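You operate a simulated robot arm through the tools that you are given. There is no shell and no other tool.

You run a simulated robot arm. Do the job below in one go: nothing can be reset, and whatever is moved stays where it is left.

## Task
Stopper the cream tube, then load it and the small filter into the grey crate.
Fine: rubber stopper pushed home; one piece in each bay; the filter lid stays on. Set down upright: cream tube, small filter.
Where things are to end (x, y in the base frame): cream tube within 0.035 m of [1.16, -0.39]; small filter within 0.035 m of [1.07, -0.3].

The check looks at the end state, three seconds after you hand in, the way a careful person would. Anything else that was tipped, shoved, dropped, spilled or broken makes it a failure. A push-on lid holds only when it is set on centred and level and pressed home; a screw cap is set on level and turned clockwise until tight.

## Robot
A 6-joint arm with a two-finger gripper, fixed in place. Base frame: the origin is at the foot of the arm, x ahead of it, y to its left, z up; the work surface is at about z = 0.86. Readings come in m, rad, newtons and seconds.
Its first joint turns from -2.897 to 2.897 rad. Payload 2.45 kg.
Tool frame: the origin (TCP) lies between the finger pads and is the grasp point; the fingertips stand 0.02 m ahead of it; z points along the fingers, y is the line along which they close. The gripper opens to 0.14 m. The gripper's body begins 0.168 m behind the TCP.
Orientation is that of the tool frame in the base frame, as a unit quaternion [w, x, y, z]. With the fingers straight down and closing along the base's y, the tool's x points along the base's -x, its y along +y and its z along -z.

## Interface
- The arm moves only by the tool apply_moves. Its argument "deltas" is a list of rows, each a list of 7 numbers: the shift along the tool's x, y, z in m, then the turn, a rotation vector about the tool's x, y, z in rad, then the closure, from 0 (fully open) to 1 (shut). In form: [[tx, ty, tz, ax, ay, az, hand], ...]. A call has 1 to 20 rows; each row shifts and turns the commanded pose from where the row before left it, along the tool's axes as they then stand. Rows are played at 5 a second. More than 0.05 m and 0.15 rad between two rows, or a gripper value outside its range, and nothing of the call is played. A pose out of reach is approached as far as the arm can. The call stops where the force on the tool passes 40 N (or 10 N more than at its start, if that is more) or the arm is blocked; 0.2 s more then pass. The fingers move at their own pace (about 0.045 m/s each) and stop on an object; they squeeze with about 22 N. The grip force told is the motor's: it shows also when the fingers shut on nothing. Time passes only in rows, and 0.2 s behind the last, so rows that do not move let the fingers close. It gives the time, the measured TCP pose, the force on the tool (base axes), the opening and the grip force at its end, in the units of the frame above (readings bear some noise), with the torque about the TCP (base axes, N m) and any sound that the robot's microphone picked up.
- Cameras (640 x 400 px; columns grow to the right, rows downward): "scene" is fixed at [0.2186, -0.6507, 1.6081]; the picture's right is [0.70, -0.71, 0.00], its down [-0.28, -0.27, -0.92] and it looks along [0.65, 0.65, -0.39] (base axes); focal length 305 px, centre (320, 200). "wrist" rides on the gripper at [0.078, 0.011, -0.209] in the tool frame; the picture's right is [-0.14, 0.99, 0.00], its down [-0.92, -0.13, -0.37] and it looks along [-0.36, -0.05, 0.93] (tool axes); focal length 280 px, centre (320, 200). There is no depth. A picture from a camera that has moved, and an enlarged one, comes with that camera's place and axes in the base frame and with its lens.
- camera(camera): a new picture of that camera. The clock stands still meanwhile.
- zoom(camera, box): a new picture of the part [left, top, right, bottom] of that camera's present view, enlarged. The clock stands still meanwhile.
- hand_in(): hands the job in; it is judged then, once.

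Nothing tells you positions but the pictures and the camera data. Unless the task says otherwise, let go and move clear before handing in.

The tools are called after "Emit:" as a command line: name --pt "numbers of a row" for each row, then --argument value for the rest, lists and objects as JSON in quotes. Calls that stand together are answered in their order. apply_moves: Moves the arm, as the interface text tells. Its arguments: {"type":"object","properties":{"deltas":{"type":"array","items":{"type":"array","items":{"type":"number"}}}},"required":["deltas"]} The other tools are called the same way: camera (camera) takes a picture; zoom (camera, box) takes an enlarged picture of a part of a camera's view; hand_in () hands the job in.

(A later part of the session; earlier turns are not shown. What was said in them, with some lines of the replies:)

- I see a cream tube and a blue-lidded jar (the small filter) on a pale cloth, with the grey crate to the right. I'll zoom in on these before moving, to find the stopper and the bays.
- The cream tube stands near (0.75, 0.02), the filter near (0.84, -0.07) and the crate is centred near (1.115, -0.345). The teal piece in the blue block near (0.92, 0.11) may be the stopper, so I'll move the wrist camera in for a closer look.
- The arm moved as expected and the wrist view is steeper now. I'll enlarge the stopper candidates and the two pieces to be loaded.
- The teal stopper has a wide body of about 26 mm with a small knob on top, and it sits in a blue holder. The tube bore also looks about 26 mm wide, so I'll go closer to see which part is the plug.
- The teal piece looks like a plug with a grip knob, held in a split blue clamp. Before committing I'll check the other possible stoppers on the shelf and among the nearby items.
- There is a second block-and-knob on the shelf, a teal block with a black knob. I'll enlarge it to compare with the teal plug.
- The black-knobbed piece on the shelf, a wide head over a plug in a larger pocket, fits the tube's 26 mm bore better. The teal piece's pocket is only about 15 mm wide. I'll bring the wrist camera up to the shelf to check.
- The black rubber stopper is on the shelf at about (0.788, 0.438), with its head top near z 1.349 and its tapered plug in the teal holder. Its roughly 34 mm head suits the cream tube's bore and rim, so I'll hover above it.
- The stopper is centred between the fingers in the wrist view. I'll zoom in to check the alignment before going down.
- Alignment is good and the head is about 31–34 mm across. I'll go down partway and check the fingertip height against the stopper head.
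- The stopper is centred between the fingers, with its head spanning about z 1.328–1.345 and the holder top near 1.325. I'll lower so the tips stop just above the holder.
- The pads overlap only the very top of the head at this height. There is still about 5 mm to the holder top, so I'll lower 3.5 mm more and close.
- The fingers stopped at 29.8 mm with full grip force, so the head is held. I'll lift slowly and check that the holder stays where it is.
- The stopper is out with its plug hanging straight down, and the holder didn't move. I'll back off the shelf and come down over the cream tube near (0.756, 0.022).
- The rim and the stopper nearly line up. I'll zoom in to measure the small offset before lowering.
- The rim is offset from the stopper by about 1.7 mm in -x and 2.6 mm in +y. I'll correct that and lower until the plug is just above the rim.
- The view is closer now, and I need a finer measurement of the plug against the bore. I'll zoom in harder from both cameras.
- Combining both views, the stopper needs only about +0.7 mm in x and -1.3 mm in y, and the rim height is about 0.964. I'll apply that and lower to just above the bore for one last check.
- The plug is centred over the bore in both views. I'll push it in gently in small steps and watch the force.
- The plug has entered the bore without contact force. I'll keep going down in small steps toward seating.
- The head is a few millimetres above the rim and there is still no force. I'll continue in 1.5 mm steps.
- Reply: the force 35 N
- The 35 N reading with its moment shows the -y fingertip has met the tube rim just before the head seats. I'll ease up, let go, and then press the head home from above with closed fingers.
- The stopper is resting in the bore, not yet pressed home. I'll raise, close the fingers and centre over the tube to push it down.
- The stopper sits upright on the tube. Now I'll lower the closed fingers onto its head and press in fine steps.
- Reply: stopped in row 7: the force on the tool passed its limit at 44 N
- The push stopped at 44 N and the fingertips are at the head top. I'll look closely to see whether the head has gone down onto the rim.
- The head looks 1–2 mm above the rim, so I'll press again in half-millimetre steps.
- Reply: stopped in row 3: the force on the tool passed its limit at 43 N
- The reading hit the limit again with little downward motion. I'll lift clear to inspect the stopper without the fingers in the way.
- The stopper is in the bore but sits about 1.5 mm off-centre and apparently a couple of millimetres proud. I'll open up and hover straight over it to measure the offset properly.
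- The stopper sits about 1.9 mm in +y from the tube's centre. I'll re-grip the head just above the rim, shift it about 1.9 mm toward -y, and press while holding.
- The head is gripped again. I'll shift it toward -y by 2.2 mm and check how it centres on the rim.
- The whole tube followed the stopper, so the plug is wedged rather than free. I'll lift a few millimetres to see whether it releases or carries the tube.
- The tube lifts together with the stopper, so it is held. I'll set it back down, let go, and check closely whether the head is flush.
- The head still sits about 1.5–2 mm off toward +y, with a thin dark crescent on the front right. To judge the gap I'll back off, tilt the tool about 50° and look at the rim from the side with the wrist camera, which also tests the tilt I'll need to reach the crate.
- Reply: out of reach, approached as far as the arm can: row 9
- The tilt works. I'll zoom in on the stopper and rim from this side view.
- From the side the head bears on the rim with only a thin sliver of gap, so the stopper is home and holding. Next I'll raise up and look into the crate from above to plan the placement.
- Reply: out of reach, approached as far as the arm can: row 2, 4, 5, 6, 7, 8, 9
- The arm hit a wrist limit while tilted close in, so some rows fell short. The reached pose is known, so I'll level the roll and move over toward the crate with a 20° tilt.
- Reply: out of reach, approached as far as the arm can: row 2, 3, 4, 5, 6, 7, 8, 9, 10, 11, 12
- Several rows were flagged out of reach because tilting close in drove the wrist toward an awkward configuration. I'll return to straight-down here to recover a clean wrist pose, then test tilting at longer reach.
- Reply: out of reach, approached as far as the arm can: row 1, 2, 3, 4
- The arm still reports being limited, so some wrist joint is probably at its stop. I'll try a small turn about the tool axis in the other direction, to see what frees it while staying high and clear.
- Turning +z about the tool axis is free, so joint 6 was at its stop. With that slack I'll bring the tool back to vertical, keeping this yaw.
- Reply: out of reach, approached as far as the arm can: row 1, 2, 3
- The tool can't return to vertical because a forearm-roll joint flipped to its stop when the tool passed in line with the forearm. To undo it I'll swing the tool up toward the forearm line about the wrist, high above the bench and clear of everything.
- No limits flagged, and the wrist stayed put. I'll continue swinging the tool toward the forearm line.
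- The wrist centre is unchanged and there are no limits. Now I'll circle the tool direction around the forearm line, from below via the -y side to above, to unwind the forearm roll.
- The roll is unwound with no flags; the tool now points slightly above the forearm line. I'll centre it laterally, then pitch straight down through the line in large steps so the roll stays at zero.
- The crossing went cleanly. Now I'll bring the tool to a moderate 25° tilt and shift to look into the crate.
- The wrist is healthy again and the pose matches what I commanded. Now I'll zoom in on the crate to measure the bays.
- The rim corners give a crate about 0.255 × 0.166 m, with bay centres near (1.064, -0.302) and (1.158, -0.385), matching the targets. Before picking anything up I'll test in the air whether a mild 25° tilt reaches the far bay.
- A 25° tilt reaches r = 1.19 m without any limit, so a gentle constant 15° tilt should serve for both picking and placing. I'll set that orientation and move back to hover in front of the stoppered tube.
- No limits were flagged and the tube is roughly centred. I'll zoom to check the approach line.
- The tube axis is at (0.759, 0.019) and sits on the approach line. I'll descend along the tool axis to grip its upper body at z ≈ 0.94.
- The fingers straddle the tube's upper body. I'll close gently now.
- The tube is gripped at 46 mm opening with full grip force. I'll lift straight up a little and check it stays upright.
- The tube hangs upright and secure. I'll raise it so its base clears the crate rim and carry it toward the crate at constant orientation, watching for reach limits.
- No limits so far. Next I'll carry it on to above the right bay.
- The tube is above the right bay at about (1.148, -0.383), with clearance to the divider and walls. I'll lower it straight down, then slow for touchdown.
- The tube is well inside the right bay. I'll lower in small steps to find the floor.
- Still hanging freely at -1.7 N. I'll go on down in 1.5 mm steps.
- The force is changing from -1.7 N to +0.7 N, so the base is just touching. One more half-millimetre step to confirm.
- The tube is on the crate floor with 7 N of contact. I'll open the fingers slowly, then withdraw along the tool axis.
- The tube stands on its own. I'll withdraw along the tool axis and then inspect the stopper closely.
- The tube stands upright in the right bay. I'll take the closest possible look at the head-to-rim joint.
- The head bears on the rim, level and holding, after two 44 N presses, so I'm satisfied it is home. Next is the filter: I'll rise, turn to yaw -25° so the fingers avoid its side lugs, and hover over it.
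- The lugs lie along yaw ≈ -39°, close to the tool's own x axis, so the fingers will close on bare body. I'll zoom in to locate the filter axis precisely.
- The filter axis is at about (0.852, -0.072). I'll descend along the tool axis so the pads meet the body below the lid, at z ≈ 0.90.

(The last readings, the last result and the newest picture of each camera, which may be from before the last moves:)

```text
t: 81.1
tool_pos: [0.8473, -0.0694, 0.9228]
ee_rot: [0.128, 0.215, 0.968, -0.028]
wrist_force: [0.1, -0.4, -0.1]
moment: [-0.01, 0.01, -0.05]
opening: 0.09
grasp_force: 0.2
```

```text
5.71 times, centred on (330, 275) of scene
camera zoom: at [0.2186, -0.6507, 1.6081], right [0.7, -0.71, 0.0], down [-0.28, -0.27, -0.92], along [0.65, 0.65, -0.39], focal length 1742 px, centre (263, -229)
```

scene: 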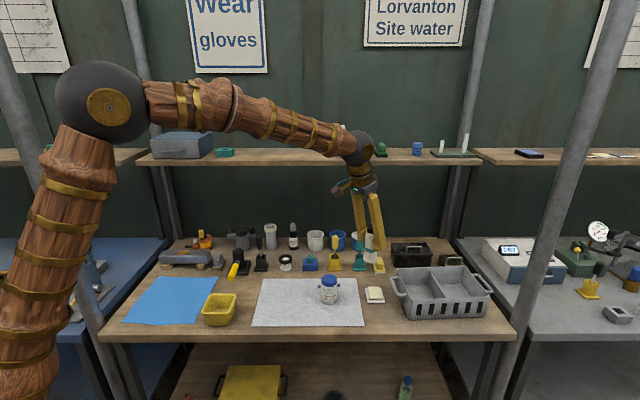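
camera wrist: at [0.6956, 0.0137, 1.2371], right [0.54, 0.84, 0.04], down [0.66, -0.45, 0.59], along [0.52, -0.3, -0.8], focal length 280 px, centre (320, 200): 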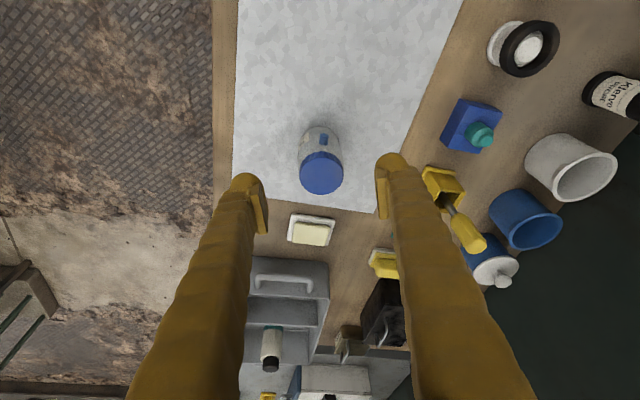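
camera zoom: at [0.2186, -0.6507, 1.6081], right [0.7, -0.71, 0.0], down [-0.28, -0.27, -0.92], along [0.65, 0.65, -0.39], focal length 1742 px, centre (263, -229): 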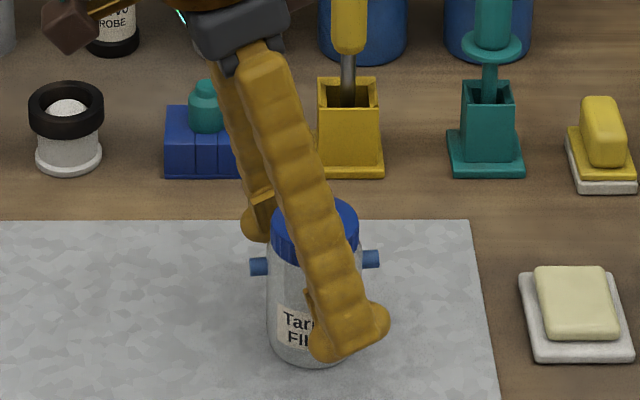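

The filter is centred between the fingers. I'll go down the last 2 cm to grip height and close.

Emit:
apply_moves --pt "-0.001 0 0.012 0 0 0 0.357" --pt "0 0 0.011 0 0 0 0.357" --pt "0 0 0 0 0 0 0.45" --pt "0 0 0 0 0 0 0.55" --pt "0 0 0 0 0 0 0.7" --pt "0 0 0 0 0 0 0.9" --pt "0 0 0 0 0 0 1.0" --pt "0 0 0 0 0 0 1.0"

Emit:
zoom --camera "wrist" --box '[250, 110, 390, 240]'

Emit:
zoom --camera "scene" --box '[295, 240, 365, 310]'

```text
t: 82.9
tool_pos: [0.8517, -0.0715, 0.9008]
ee_rot: [0.128, 0.215, 0.968, -0.029]
wrist_force: [0.8, -0.8, 0.2]
moment: [0.0, 0.03, 0.03]
opening: 0.0578
grasp_force: 22.1
```

```text
3.08 times, centred on (320, 175) of wrist
camera zoom: at [0.7395, -0.0071, 1.0829], right [0.54, 0.84, 0.04], down [0.66, -0.45, 0.59], along [0.52, -0.3, -0.8], focal length 863 px, centre (320, 277)
```

zoom: 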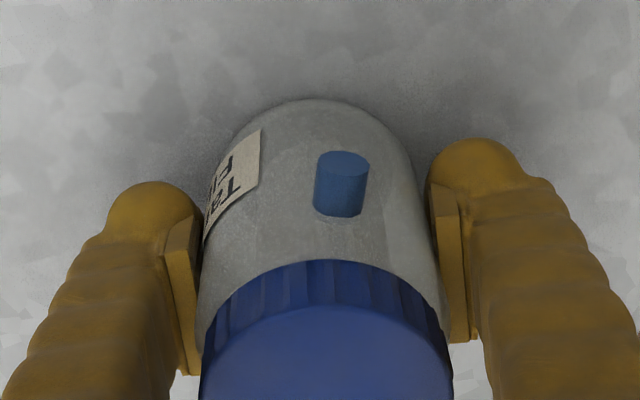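

```text
5.71 times, centred on (330, 275) of scene
camera zoom: at [0.2186, -0.6507, 1.6081], right [0.7, -0.71, 0.0], down [-0.28, -0.27, -0.92], along [0.65, 0.65, -0.39], focal length 1742 px, centre (263, -229)
```

zoom: 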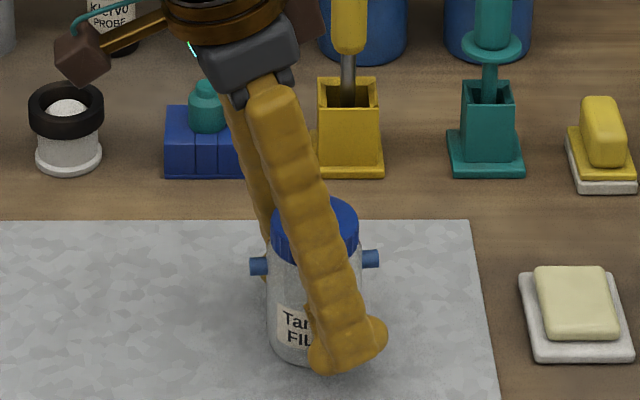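

The body is gripped at 57.8 mm, clear of lid and lugs. I'll lift gently and check that it stays upright with the lid on.

Emit:
apply_moves --pt "-0.0026 0 -0.0097 0 0 0 1.0" --pt "-0.0052 0 -0.0193 0 0 0 1.0" --pt "-0.0078 0 -0.029 0 0 0 1.0" --pt "0 0 0 0 0 0 1.0"

Emit:
zoom --camera "scene" --box '[295, 225, 365, 295]'

Emit:
zoom --camera "wrist" --box '[250, 110, 390, 240]'

```text
t: 83.9
tool_pos: [0.8519, -0.0713, 0.962]
ee_rot: [0.128, 0.216, 0.968, -0.028]
wrist_force: [-0.4, 0.6, -1.1]
moment: [-0.01, 0.0, -0.02]
opening: 0.0577
grasp_force: 22.2
```

```text
5.71 times, centred on (330, 260) of scene
camera zoom: at [0.2186, -0.6507, 1.6081], right [0.7, -0.71, 0.0], down [-0.28, -0.27, -0.92], along [0.65, 0.65, -0.39], focal length 1742 px, centre (263, -143)
```

zoom: 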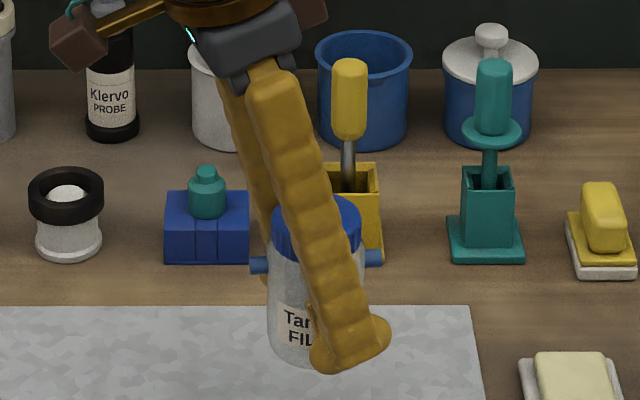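

```text
3.08 times, centred on (320, 175) of wrist
camera zoom: at [0.7403, -0.0067, 1.1454], right [0.54, 0.84, 0.04], down [0.67, -0.45, 0.59], along [0.52, -0.3, -0.8], focal length 863 px, centre (320, 277)
```

zoom: 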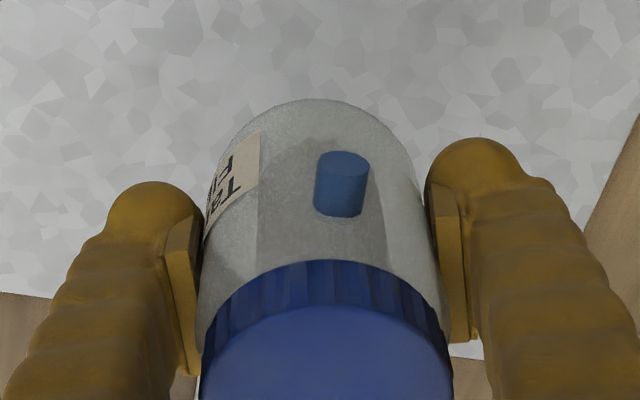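

The filter is held upright with its lid on. I'll raise it above rim height and carry it over the left bay.

Emit:
apply_moves --pt "-0.01165 0 -0.0435 0 0 0 1.0" --pt "-0.01165 0 -0.0435 0 0 0 1.0" --pt "-0.03524 -0.01464 0.00944 0 0 0 1.0" --pt "-0.03524 -0.01464 0.00944 0 0 0 1.0" --pt "-0.03524 -0.01464 0.00944 0 0 0 1.0" --pt "-0.03524 -0.01464 0.00944 0 0 0 1.0" --pt "-0.03524 -0.01464 0.00944 0 0 0 1.0" --pt "-0.03524 -0.01464 0.00944 0 0 0 1.0" --pt "-0.03524 -0.01464 0.00944 0 0 0 1.0" --pt "-0.03524 -0.01464 0.00944 0 0 0 1.0" --pt "0 0 0 0 0 0 1.0"

Emit:
camera --camera "wrist"

Emit:
zoom --camera "scene" --box '[370, 200, 510, 330]'

```text
t: 86.3
tool_pos: [1.0681, -0.2997, 1.0507]
ee_rot: [0.127, 0.215, 0.968, -0.028]
wrist_force: [0.0, 0.3, -0.9]
moment: [0.0, -0.03, 0.02]
opening: 0.0575
grasp_force: 22.1
```

```text
taken
camera wrist: at [0.9558, -0.2354, 1.2339], right [0.54, 0.84, 0.04], down [0.67, -0.45, 0.59], along [0.52, -0.3, -0.8], focal length 280 px, centre (320, 200)
```

wrist: 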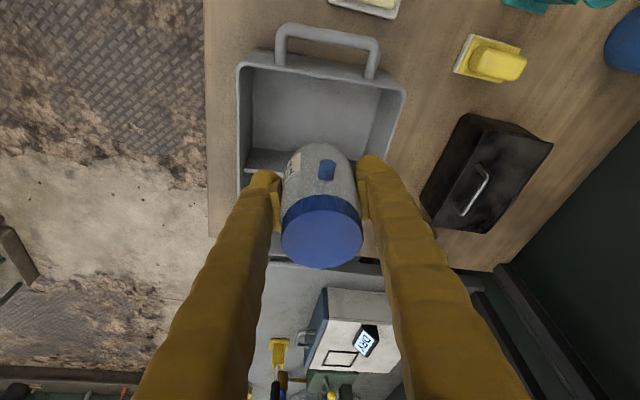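

```text
3.08 times, centred on (440, 265) of scene
camera zoom: at [0.2186, -0.6507, 1.6081], right [0.7, -0.71, 0.0], down [-0.28, -0.27, -0.92], along [0.65, 0.65, -0.39], focal length 938 px, centre (-49, 0)
```

zoom: 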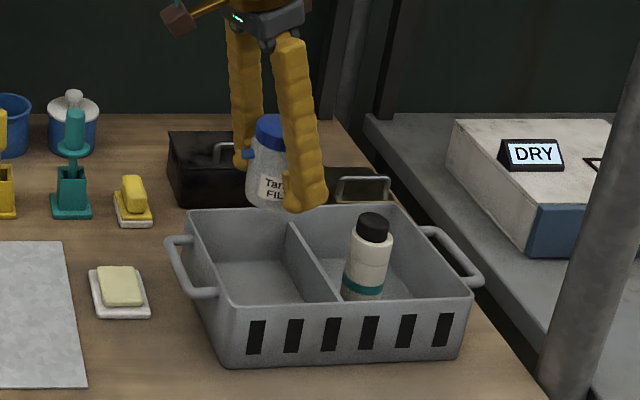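

It is directly over the left bay, centred to within a few millimetres. I'll lower it in.

Emit:
apply_moves --pt "0.01035 0 0.03864 0 0 0 1.0" --pt "0.01035 0 0.03864 0 0 0 1.0" --pt "0.00776 0 0.02898 0 0 0 1.0" --pt "0 0 0 0 0 0 1.0"

Emit:
zoom --camera "wrist" --box '[220, 50, 420, 250]'

Emit:
zoom --camera "scene" --box '[380, 220, 500, 330]'

```text
t: 87.3
tool_pos: [1.0669, -0.3025, 0.9418]
ee_rot: [0.127, 0.215, 0.968, -0.028]
wrist_force: [0.0, -0.8, -1.9]
moment: [0.0, -0.01, -0.01]
opening: 0.0574
grasp_force: 21.7
```

```text
2.00 times, centred on (320, 150) of wrist
camera zoom: at [0.9544, -0.2374, 1.1241], right [0.54, 0.84, 0.04], down [0.66, -0.45, 0.59], along [0.52, -0.3, -0.8], focal length 561 px, centre (320, 300)
```

zoom: 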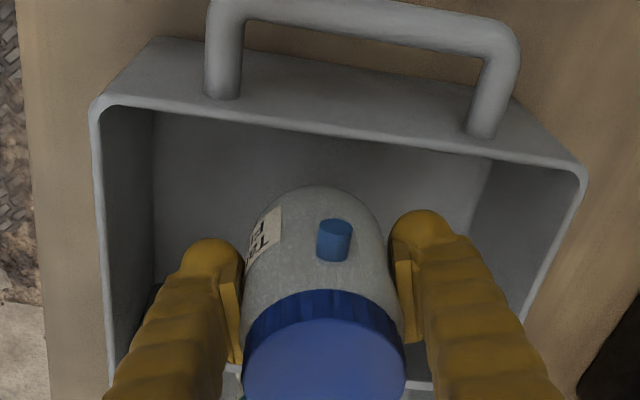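

```text
3.64 times, centred on (440, 275) of scene
camera zoom: at [0.2186, -0.6507, 1.6081], right [0.7, -0.71, 0.0], down [-0.28, -0.27, -0.92], along [0.65, 0.65, -0.39], focal length 1109 px, centre (-116, -73)
```

zoom: 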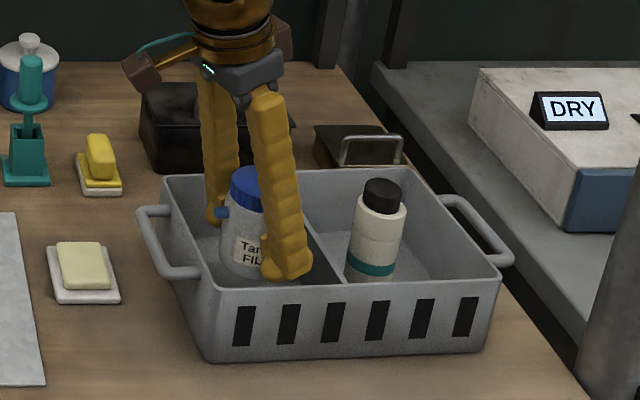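

The filter is inside the left bay with room all round. I'll lower it further, then slow down near the floor.

Emit:
apply_moves --pt "0.00259 0 0.00966 0 0 0 1.0" --pt "0.00259 0 0.00966 0 0 0 1.0" --pt "0.00207 0 0.00773 0 0 0 1.0" --pt "0 0 0 0 0 0 1.0"

```text
t: 88.3
tool_pos: [1.0666, -0.3007, 0.9128]
ee_rot: [0.127, 0.215, 0.968, -0.029]
wrist_force: [0.5, 0.1, -1.8]
moment: [0.0, 0.0, -0.02]
opening: 0.0577
grasp_force: 22.0
```

Emit:
apply_moves --pt "0.00052 0 0.00193 0 0 0 1.0" --pt "0.00052 0 0.00193 0 0 0 1.0" --pt "0.00052 0 0.00193 0 0 0 1.0" --pt "0 0 0 0 0 0 1.0"

Emit:
zoom --camera "wrist" --box '[220, 50, 420, 250]'

```text
t: 89.3
tool_pos: [1.066, -0.3007, 0.9076]
ee_rot: [0.128, 0.215, 0.968, -0.027]
wrist_force: [-0.4, 0.3, -1.9]
moment: [0.01, 0.0, -0.02]
opening: 0.0577
grasp_force: 22.1
```

```text
2.00 times, centred on (320, 150) of wrist
camera zoom: at [0.9545, -0.2356, 1.0905], right [0.54, 0.84, 0.04], down [0.67, -0.45, 0.59], along [0.52, -0.3, -0.8], focal length 561 px, centre (320, 300)
```

zoom: 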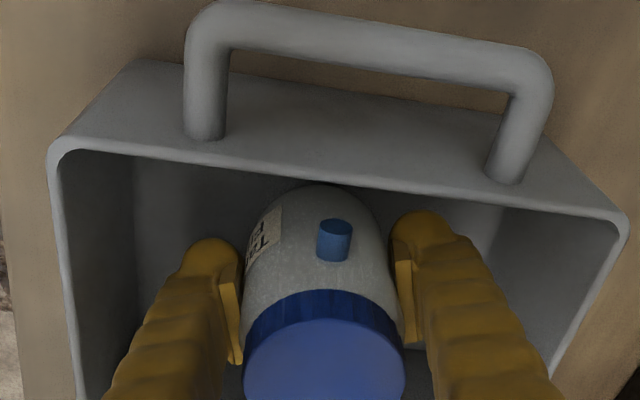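

Emit:
apply_moves --pt "0.00026 0 0.00097 0 0 0 1.0" --pt "0.00026 0 0.00097 0 0 0 1.0" --pt "0.00026 0 0.00097 0 0 0 1.0" --pt "0 0 0 0 0 0 1.0"

```text
t: 90.3
tool_pos: [1.0651, -0.3006, 0.9042]
ee_rot: [0.127, 0.215, 0.968, -0.028]
wrist_force: [0.6, 0.7, -1.6]
moment: [-0.03, -0.03, -0.03]
opening: 0.0576
grasp_force: 22.0
```

Emit:
apply_moves --pt "0.00026 0 0.00097 0 0 0 1.0" --pt "0.00026 0 0.00097 0 0 0 1.0" --pt "0 0 0 0 0 0 1.0"

```text
t: 91.1
tool_pos: [1.0676, -0.2998, 0.9014]
ee_rot: [0.128, 0.215, 0.968, -0.028]
wrist_force: [-0.6, -0.3, -1.9]
moment: [0.0, 0.01, 0.01]
opening: 0.0578
grasp_force: 21.8
```

Emit:
apply_moves --pt "0.00026 0 0.00097 0 0 0 1.0" --pt "0 0 0 0 0 0 1.0"

```text
t: 91.7
tool_pos: [1.0673, -0.2995, 0.9008]
ee_rot: [0.128, 0.215, 0.968, -0.028]
wrist_force: [0.0, 0.9, 2.9]
moment: [-0.05, 0.05, -0.01]
opening: 0.0579
grasp_force: 22.3
```

The force jumped to +2.9 N, so the filter is resting on the floor. I'll open the fingers slowly by a limited amount.

Emit:
apply_moves --pt "0 0 0 0 0 0 0.9" --pt "0 0 0 0 0 0 0.58" --pt "0 0 0 0 0 0 0.55" --pt "0 0 0 0 0 0 0.52" --pt "0 0 0 0 0 0 0.5" --pt "0 0 0 0 0 0 0.5"

Emit:
zoom --camera "wrist" --box '[220, 50, 420, 250]'

Emit:
zoom --camera "scene" --box '[380, 220, 500, 330]'

```text
t: 93.1
tool_pos: [1.0662, -0.3004, 0.9]
ee_rot: [0.128, 0.216, 0.968, -0.028]
wrist_force: [1.6, -0.6, -1.2]
moment: [0.01, 0.01, 0.01]
opening: 0.0703
grasp_force: 0.0
```

```text
2.00 times, centred on (320, 150) of wrist
camera zoom: at [0.9545, -0.2355, 1.0837], right [0.54, 0.84, 0.04], down [0.66, -0.45, 0.59], along [0.52, -0.3, -0.8], focal length 561 px, centre (320, 300)
```

zoom: 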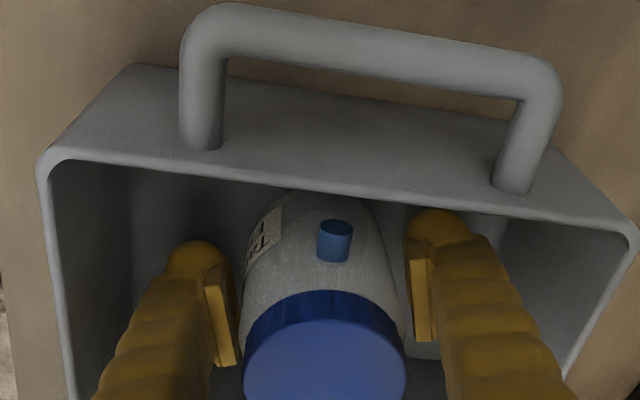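

```text
3.64 times, centred on (440, 275) of scene
camera zoom: at [0.2186, -0.6507, 1.6081], right [0.7, -0.71, 0.0], down [-0.28, -0.27, -0.92], along [0.65, 0.65, -0.39], focal length 1109 px, centre (-116, -73)
```

zoom: 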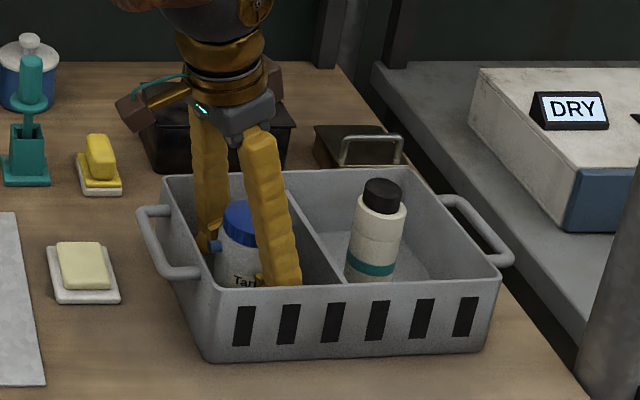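

Both fingers are clear of the filter. I'll withdraw along the tool axis.

Emit:
apply_moves --pt "0 0 -0.02 0 0 0 0.5" --pt "0 0 -0.04 0 0 0 0.5" --pt "0 0 -0.04 0 0 0 0.5" --pt "0 0 -0.04 0 0 0 0.5" --pt "0 0 -0.04 0 0 0 0.5" --pt "0 0 0 0 0 0 0.5"

Emit:
camera --camera "wrist"

Emit:
zoom --camera "scene" --box '[380, 230, 500, 330]'

Emit:
camera --camera "scene"

```text
t: 94.5
tool_pos: [1.0234, -0.2806, 1.0743]
ee_rot: [0.127, 0.215, 0.968, -0.029]
wrist_force: [-0.6, 1.0, -0.5]
moment: [0.02, 0.02, -0.01]
opening: 0.0698
grasp_force: 0.0
```

```text
taken
camera wrist: at [0.911, -0.2162, 1.2583], right [0.54, 0.84, 0.04], down [0.66, -0.45, 0.59], along [0.52, -0.3, -0.8], focal length 280 px, centre (320, 200)
```

wrist: 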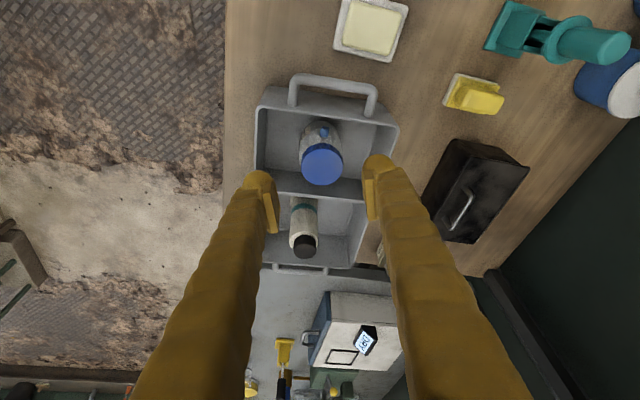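

```text
4.00 times, centred on (440, 280) of scene
camera zoom: at [0.2186, -0.6507, 1.6081], right [0.7, -0.71, 0.0], down [-0.28, -0.27, -0.92], along [0.65, 0.65, -0.39], focal length 1220 px, centre (-160, -120)
```

zoom: 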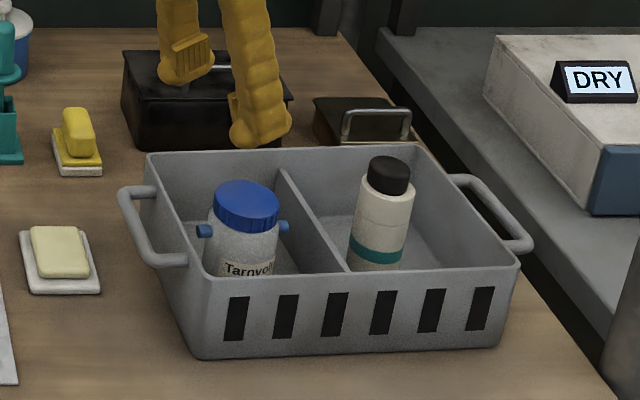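

```text
taken
```

scene: 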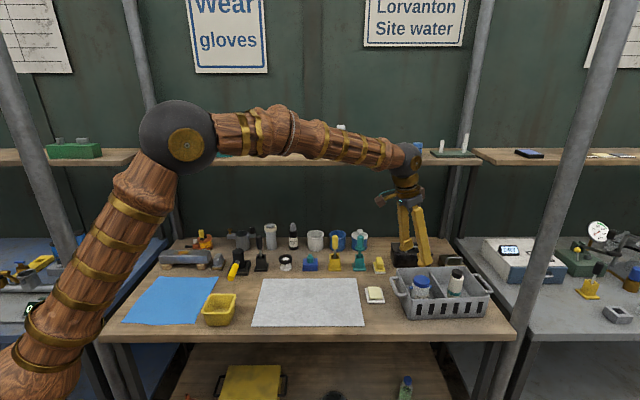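

Both pieces stand in their bays, the filter with its lid on and the tube with its stopper. I'll back the arm well clear and do a final check.

Emit:
apply_moves --pt "0.0238 0.003 -0.0356 0 0 0 0.5" --pt "0.0238 0.003 -0.0356 0 0 0 0.5" --pt "0.0238 0.003 -0.0356 0 0 0 0.5" --pt "0.0238 0.003 -0.0356 0 0 0 0.5" --pt "0.0238 0.003 -0.0356 0 0 0 0.5" --pt "0.0238 0.003 -0.0356 0 0 0 0.5" --pt "0.0238 0.003 -0.0356 0 0 0 0.5" --pt "0.0238 0.003 -0.0356 0 0 0 0.5" --pt "0 0 0 0 0 0 0.5"

Emit:
camera --camera "scene"

Emit:
zoom --camera "scene" --box '[446, 260, 470, 284]'

Emit:
zoom --camera "scene" --box '[385, 240, 505, 330]'

Emit:
camera --camera "wrist"

```text
t: 96.5
tool_pos: [0.8019, -0.1488, 1.3014]
ee_rot: [0.128, 0.215, 0.968, -0.028]
wrist_force: [-0.8, 0.9, 0.2]
moment: [0.03, 0.02, -0.02]
opening: 0.0699
grasp_force: 0.1
```

```text
taken
```

scene: 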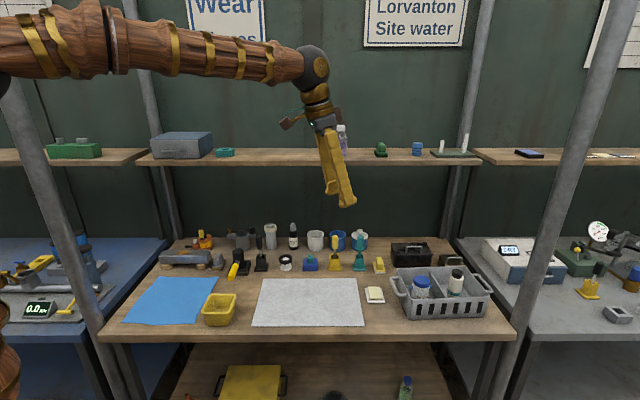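

```text
16.00 times, centred on (458, 272) of scene
camera zoom: at [0.2186, -0.6507, 1.6081], right [0.7, -0.71, 0.0], down [-0.28, -0.27, -0.92], along [0.65, 0.65, -0.39], focal length 4878 px, centre (-1888, -952)
```

zoom: 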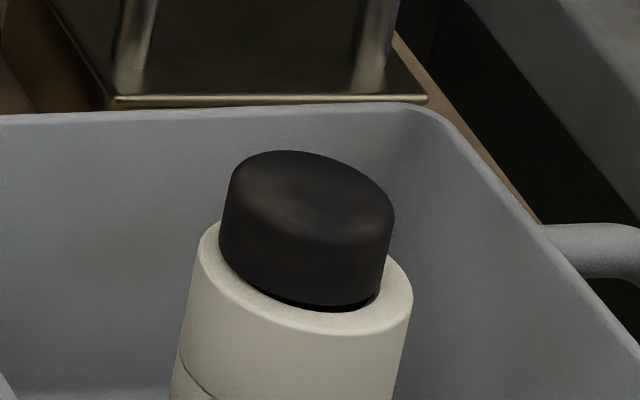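

```text
4.44 times, centred on (445, 285) of scene
camera zoom: at [0.2186, -0.6507, 1.6081], right [0.7, -0.71, 0.0], down [-0.28, -0.27, -0.92], along [0.65, 0.65, -0.39], focal length 1355 px, centre (-236, -178)
```

zoom: 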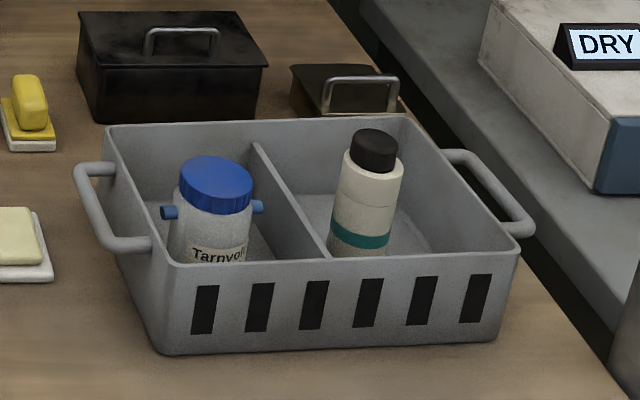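

```text
taken
camera wrist: at [0.6897, -0.0836, 1.4843], right [0.54, 0.84, 0.04], down [0.66, -0.45, 0.59], along [0.52, -0.3, -0.8], focal length 280 px, centre (320, 200)
```

wrist: 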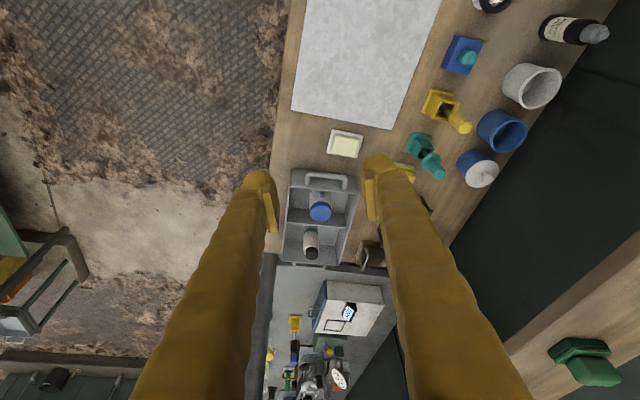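

The tube and its stopper stand upright in the right bay near (1.147, -0.383), and the filter with its lid on stands in the left bay near (1.067, -0.300). In the pictures nothing else has moved, and the gripper is empty and clear, so I'll hand in.

Emit:
hand_in

```text
The job is handed in.
```

I've handed the job in. The tube and filter are where you asked, but I'm less certain the stopper is fully home. No result of the check has come back.

- **Cream tube:** it stands upright in the right-hand bay at about (1.147, -0.383), roughly 15 mm from the target.
- **Small filter:** it stands upright in the left-hand bay at about (1.067, -0.300), roughly 4 mm from the target, with its lid on.
- **Stopper:** I used the black rubber one from the shelf and pressed it twice to about 44 N. It doesn't come loose: the tube lifted with it. It sits nearly level but about 1.5–2 mm off-centre. From the side I could see a thin gap at the rim, about 1 mm at most by my estimate.
- **Everything else:** in the final pictures nothing else had moved or tipped. The gripper is empty and clear of the bench.

While I was inspecting the stopper, the arm's wrist hit a joint limit. I worked it free high above the bench, and the reported forces showed no contact.
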